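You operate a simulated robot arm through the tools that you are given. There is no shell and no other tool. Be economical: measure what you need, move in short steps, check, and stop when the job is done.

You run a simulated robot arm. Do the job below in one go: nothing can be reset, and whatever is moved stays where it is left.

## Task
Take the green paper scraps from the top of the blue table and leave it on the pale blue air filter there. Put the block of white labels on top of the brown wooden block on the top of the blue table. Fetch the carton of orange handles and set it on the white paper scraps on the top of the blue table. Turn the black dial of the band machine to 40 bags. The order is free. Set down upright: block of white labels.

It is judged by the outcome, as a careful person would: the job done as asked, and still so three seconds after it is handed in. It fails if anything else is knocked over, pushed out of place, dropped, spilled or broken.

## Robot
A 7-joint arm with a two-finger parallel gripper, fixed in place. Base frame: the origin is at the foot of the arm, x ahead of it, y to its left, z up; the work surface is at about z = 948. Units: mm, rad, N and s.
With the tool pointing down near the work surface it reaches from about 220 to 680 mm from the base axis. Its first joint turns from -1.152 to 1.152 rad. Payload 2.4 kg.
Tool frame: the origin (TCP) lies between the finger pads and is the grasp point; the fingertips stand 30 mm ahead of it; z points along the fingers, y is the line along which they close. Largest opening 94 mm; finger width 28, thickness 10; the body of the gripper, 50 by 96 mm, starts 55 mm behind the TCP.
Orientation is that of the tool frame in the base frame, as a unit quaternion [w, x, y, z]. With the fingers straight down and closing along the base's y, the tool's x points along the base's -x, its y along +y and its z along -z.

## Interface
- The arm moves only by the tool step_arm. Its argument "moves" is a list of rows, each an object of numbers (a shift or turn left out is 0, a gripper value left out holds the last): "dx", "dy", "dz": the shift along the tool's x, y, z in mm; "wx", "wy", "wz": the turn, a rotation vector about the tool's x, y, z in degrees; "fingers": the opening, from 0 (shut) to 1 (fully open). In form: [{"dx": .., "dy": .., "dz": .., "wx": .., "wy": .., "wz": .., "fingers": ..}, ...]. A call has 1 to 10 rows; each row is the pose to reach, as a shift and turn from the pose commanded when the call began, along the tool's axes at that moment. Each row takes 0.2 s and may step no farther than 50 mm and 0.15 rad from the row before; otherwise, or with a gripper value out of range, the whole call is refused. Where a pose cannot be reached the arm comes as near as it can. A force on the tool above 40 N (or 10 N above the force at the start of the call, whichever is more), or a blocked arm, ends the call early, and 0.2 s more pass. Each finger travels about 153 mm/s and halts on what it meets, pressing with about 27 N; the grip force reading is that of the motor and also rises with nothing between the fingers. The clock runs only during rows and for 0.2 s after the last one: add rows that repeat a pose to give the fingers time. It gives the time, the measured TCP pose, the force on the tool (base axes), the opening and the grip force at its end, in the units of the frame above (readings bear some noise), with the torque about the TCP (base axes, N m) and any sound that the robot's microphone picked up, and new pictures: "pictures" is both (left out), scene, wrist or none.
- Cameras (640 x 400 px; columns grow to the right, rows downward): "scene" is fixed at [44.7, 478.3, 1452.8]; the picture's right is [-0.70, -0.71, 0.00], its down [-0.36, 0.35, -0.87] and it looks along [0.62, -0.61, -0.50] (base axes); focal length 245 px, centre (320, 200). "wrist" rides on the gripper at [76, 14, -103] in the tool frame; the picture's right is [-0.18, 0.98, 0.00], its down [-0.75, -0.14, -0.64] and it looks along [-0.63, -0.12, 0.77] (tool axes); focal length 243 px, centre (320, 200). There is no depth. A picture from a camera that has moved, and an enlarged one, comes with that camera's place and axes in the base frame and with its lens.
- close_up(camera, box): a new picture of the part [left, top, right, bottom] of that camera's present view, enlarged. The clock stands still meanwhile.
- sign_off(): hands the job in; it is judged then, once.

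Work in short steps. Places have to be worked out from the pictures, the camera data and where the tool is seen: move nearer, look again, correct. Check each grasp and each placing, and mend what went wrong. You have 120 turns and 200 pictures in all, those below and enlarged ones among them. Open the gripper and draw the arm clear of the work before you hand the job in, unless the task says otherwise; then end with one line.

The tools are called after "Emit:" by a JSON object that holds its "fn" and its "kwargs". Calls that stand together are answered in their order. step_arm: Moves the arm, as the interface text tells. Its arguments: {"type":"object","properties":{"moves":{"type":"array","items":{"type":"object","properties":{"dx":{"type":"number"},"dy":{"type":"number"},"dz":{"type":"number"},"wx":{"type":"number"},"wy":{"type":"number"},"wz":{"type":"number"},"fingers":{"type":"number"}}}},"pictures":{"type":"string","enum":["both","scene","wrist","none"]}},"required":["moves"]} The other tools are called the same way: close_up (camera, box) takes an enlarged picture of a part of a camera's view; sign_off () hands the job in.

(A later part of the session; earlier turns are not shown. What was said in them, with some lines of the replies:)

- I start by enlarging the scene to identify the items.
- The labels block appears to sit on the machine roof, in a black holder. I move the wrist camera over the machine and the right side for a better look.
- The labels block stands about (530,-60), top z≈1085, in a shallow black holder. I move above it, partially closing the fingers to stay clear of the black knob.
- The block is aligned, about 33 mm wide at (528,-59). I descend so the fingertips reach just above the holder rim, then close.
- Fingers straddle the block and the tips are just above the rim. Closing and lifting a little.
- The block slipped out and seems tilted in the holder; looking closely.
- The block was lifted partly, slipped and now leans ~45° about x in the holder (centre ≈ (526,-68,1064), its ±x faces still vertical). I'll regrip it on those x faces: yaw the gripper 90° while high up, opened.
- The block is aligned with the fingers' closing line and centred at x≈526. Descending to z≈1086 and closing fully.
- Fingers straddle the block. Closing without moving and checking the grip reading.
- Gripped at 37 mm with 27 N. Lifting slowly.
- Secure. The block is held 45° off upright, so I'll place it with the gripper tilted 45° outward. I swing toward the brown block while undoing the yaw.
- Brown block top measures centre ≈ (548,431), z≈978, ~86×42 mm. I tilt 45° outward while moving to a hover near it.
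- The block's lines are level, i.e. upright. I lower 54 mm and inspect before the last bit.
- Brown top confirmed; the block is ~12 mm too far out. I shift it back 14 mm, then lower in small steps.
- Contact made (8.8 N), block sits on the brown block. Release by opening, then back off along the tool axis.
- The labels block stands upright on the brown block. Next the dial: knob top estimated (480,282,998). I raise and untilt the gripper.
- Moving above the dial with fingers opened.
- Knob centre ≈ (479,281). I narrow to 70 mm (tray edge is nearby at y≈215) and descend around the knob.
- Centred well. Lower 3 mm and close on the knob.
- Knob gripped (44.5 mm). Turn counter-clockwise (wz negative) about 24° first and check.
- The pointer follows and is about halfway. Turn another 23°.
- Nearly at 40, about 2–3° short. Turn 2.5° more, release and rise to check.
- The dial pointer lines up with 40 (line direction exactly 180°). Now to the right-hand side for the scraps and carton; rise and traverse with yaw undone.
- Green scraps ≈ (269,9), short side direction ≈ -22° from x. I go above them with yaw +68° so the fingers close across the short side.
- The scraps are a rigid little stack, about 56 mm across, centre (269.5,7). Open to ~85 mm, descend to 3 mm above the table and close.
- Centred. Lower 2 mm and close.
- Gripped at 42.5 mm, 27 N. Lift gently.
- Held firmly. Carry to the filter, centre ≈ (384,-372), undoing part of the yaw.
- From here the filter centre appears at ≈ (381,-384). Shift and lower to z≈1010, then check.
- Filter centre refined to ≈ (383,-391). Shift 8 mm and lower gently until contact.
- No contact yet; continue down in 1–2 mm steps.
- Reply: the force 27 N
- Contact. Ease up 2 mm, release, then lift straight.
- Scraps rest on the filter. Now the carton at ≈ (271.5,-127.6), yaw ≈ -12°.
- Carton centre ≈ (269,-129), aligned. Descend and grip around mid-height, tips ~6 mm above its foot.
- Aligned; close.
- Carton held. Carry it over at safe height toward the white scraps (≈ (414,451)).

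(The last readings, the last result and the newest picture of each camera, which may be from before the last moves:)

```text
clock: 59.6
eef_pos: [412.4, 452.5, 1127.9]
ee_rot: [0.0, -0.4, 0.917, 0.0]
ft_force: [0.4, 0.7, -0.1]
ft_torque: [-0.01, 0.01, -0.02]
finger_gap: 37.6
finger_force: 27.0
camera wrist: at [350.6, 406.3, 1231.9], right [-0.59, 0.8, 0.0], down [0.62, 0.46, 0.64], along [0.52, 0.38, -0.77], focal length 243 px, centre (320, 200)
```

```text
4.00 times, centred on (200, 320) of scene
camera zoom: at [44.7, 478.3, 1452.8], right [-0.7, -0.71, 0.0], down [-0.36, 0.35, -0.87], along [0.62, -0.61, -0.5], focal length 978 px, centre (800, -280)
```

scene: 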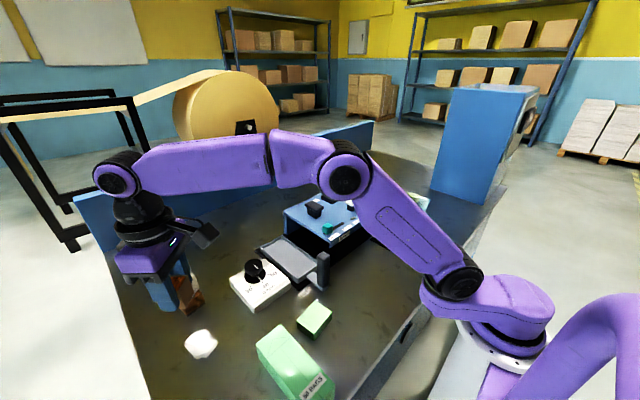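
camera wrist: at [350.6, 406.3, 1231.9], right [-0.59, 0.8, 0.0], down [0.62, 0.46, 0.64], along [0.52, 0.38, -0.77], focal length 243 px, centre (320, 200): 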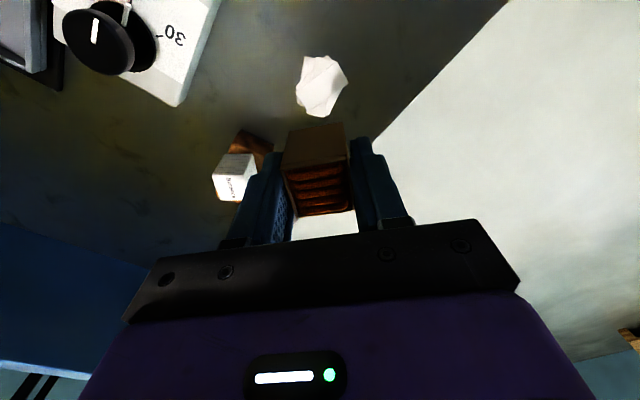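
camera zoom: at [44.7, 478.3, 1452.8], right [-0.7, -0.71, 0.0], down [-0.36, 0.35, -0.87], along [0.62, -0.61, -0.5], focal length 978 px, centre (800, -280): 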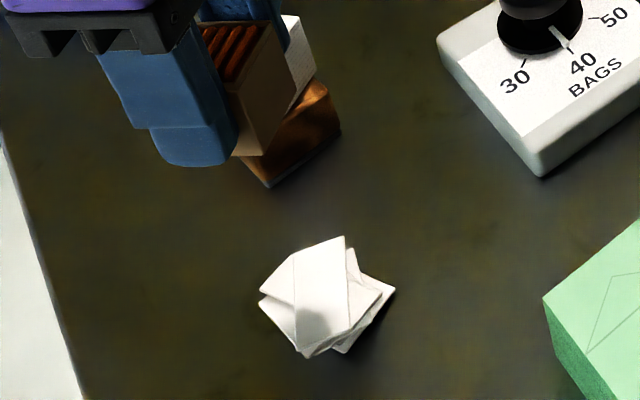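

Scraps' top centre ≈ (406,451.5), z≈968. Shift slightly and descend to ~10 mm above.

Emit:
{"fn": "step_arm", "kwargs": {"moves": [{"dx": 3.3, "dy": 5.1, "dz": 20}, {"dx": 3.3, "dy": 5.1, "dz": 50}, {"dx": 3.3, "dy": 5.1, "dz": 80}, {"dx": 3.3, "dy": 5.1, "dz": 105}, {"dx": 3.3, "dy": 5.1, "dz": 113}, {"dx": 3.3, "dy": 5.1, "dz": 113}], "pictures": "none"}}

Emit:
{"fn": "close_up", "kwargs": {"camera": "scene", "box": [150, 290, 250, 380]}}

Emit:
{"fn": "close_up", "kwargs": {"camera": "wrist", "box": [220, 50, 420, 220]}}

```text
clock: 61.0
eef_pos: [407.0, 450.2, 1016.8]
ee_rot: [0.0, -0.399, 0.917, 0.0]
ft_force: [0.6, 0.3, -0.7]
ft_torque: [-0.03, -0.01, -0.03]
finger_gap: 37.6
finger_force: 26.8
```

```text
4.44 times, centred on (200, 335) of scene
camera zoom: at [44.7, 478.3, 1452.8], right [-0.7, -0.71, 0.0], down [-0.36, 0.35, -0.87], along [0.62, -0.61, -0.5], focal length 1087 px, centre (853, -400)
```

zoom: 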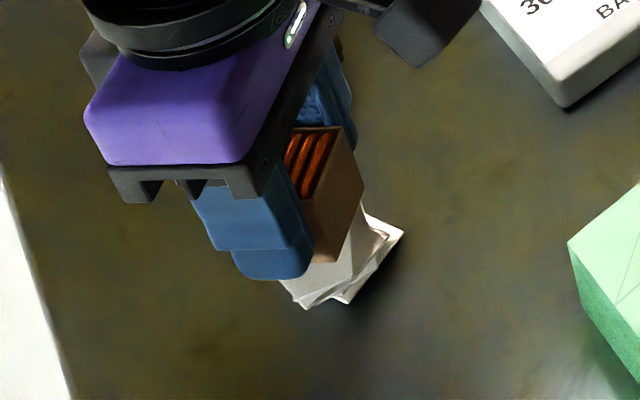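

```text
2.35 times, centred on (320, 135) of wrist
camera zoom: at [344.4, 406.0, 1119.4], right [-0.59, 0.81, 0.0], down [0.62, 0.46, 0.64], along [0.52, 0.38, -0.77], focal length 571 px, centre (320, 353)
```

zoom: 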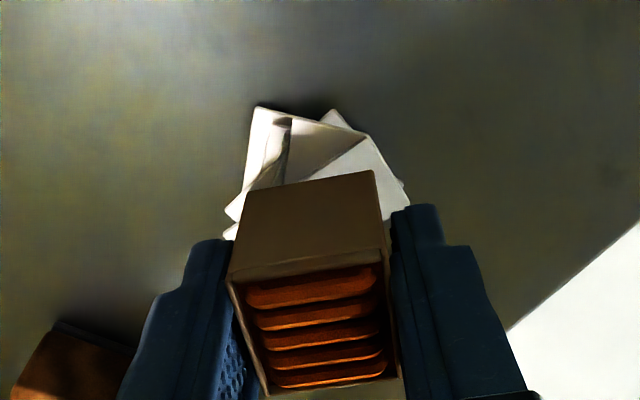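

Carton is centred over the scraps. Creep down to contact.

Emit:
{"fn": "step_arm", "kwargs": {"moves": [{"dz": 5}, {"dz": 8}, {"dz": 10}, {"dz": 12}, {"dz": 12}], "pictures": "none"}}

```text
clock: 62.2
eef_pos: [407.5, 451.9, 1008.0]
ee_rot: [0.004, -0.398, 0.917, 0.002]
ft_force: [-2.3, 0.0, 31.6]
ft_torque: [-0.07, 0.03, -0.02]
finger_gap: 37.5
finger_force: 26.9
```

Firm contact at z≈1008 (31 N). Ease off and look before release.

Emit:
{"fn": "step_arm", "kwargs": {"moves": [{"dz": -2}, {"dz": -3}, {"dz": -3}], "pictures": "none"}}

Emit:
{"fn": "close_up", "kwargs": {"camera": "scene", "box": [170, 310, 250, 370]}}

Emit:
{"fn": "close_up", "kwargs": {"camera": "wrist", "box": [220, 50, 420, 220]}}

```text
clock: 63.0
eef_pos: [406.9, 451.0, 1006.8]
ee_rot: [0.0, -0.399, 0.917, -0.001]
ft_force: [2.5, 4.1, 15.7]
ft_torque: [0.22, -0.23, 0.04]
finger_gap: 37.6
finger_force: 26.5
```

```text
6.67 times, centred on (210, 340) of scene
camera zoom: at [44.6, 478.2, 1452.8], right [-0.7, -0.71, 0.0], down [-0.36, 0.35, -0.87], along [0.62, -0.61, -0.5], focal length 1631 px, centre (1053, -733)
```

zoom: 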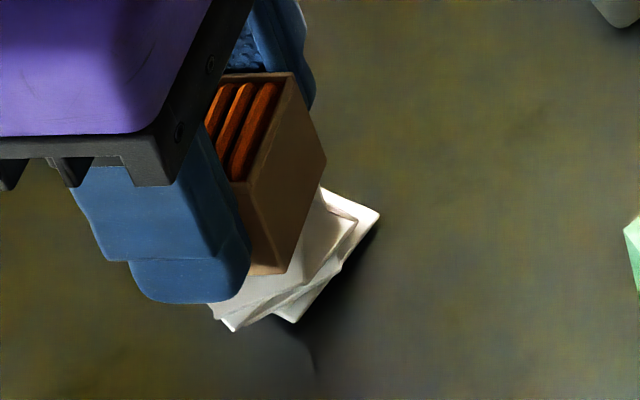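

```text
2.35 times, centred on (320, 135) of wrist
camera zoom: at [344.5, 405.9, 1110.9], right [-0.59, 0.81, 0.0], down [0.62, 0.45, 0.64], along [0.52, 0.38, -0.77], focal length 571 px, centre (320, 353)
```

zoom: 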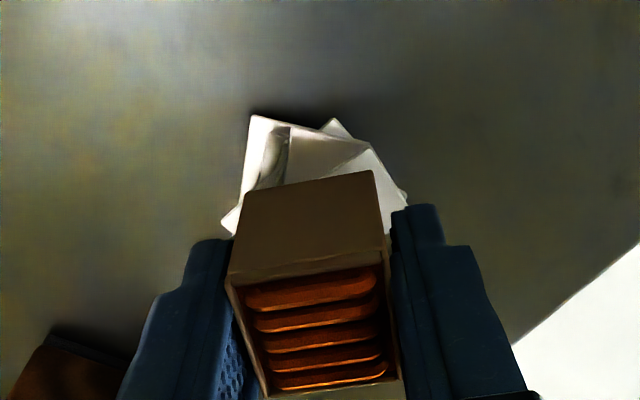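

The carton sits on the stack, centred. Release gently and retreat straight up.

Emit:
{"fn": "step_arm", "kwargs": {"moves": [{"dz": -1}, {"dz": -1, "fingers": 0.42}, {"dz": -1, "fingers": 0.5}, {"dz": -1, "fingers": 0.65}, {"dz": -1, "fingers": 0.75}, {"dz": -1}, {"dz": -15}, {"dz": -45}, {"dz": -80}, {"dz": -115}], "pictures": "wrist"}}

Emit:
{"fn": "close_up", "kwargs": {"camera": "scene", "box": [150, 280, 250, 380]}}

```text
clock: 65.2
eef_pos: [407.7, 450.9, 1123.6]
ee_rot: [0.001, -0.398, 0.917, 0.0]
ft_force: [-0.2, 0.6, -0.6]
ft_torque: [0.01, -0.01, -0.02]
finger_gap: 70.4
finger_force: 0.0
camera wrist: at [344.6, 406.4, 1226.4], right [-0.59, 0.81, 0.0], down [0.62, 0.46, 0.64], along [0.52, 0.38, -0.77], focal length 243 px, centre (320, 200)
```

wrist: 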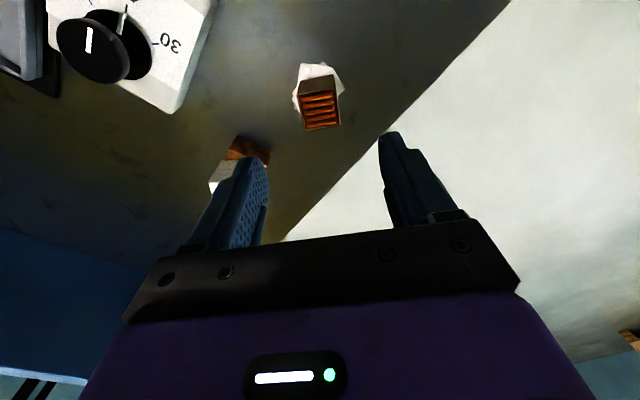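

```text
4.00 times, centred on (200, 330) of scene
camera zoom: at [44.7, 478.3, 1452.8], right [-0.7, -0.71, 0.0], down [-0.36, 0.35, -0.87], along [0.62, -0.61, -0.5], focal length 978 px, centre (800, -320)
```

zoom: 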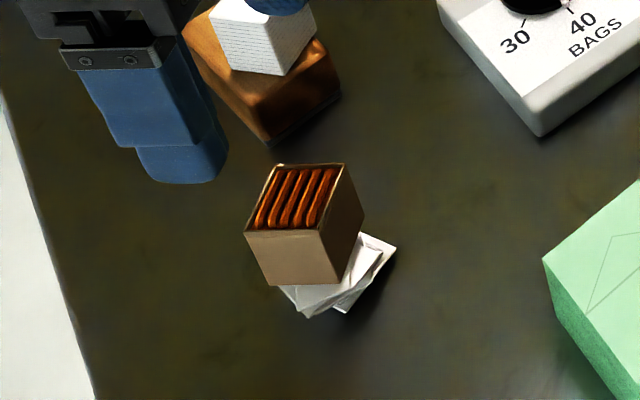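

Carton stands on the white scraps. Draw the arm up and clear, then a final check.

Emit:
{"fn": "step_arm", "kwargs": {"moves": [{"dz": -40}, {"dz": -80}, {"dz": -120}, {"dz": -130, "dx": 40}, {"dz": -130, "dx": 80}, {"dz": -130, "dx": 120}, {"dz": -130, "dx": 160}, {"dz": -130, "dx": 200}, {"dz": -130, "dx": 200}, {"dz": -130, "dx": 200}], "pictures": "scene"}}

Emit:
{"fn": "close_up", "kwargs": {"camera": "scene", "box": [150, 230, 310, 370]}}

Emit:
{"fn": "close_up", "kwargs": {"camera": "scene", "box": [280, 170, 460, 290]}}

```text
clock: 67.4
eef_pos: [272.3, 303.8, 1252.6]
ee_rot: [-0.001, -0.399, 0.917, 0.0]
ft_force: [-0.2, -0.9, 0.7]
ft_torque: [0.03, 0.02, -0.01]
finger_gap: 70.7
finger_force: 0.1
out of reach, approached as far as the arm can: row 3
```

scene: 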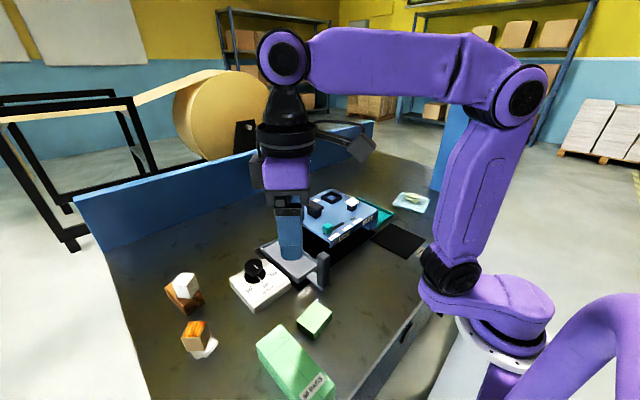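

```text
2.86 times, centred on (230, 300) of scene
camera zoom: at [44.7, 478.3, 1452.8], right [-0.7, -0.71, 0.0], down [-0.36, 0.35, -0.87], along [0.62, -0.61, -0.5], focal length 699 px, centre (577, -86)
```

zoom: 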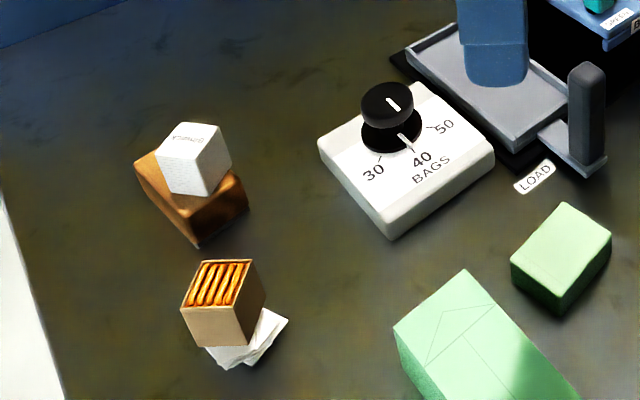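

```text
3.33 times, centred on (370, 230) of scene
camera zoom: at [44.7, 478.3, 1452.8], right [-0.7, -0.71, 0.0], down [-0.36, 0.35, -0.87], along [0.62, -0.61, -0.5], focal length 815 px, centre (153, 100)
```

zoom: 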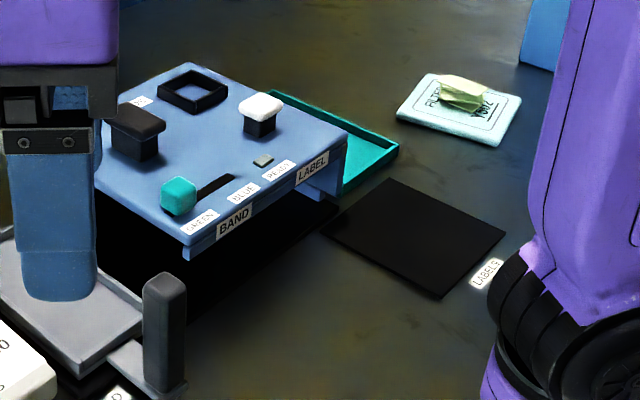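

All four parts are in place and the arm is clear with the gripper open; handing in.

Emit:
{"fn": "sign_off", "kwargs": {}}

```text
The job is handed in.
```

All four parts are done: the green scraps are on the air filter, the white labels stand upright on the wooden block, the carton of orange handles is on the white scraps, and the dial is at 40 bags. On the first try the labels block slipped and tipped over in its holder on the machine; I picked it up again, and nothing else was disturbed.
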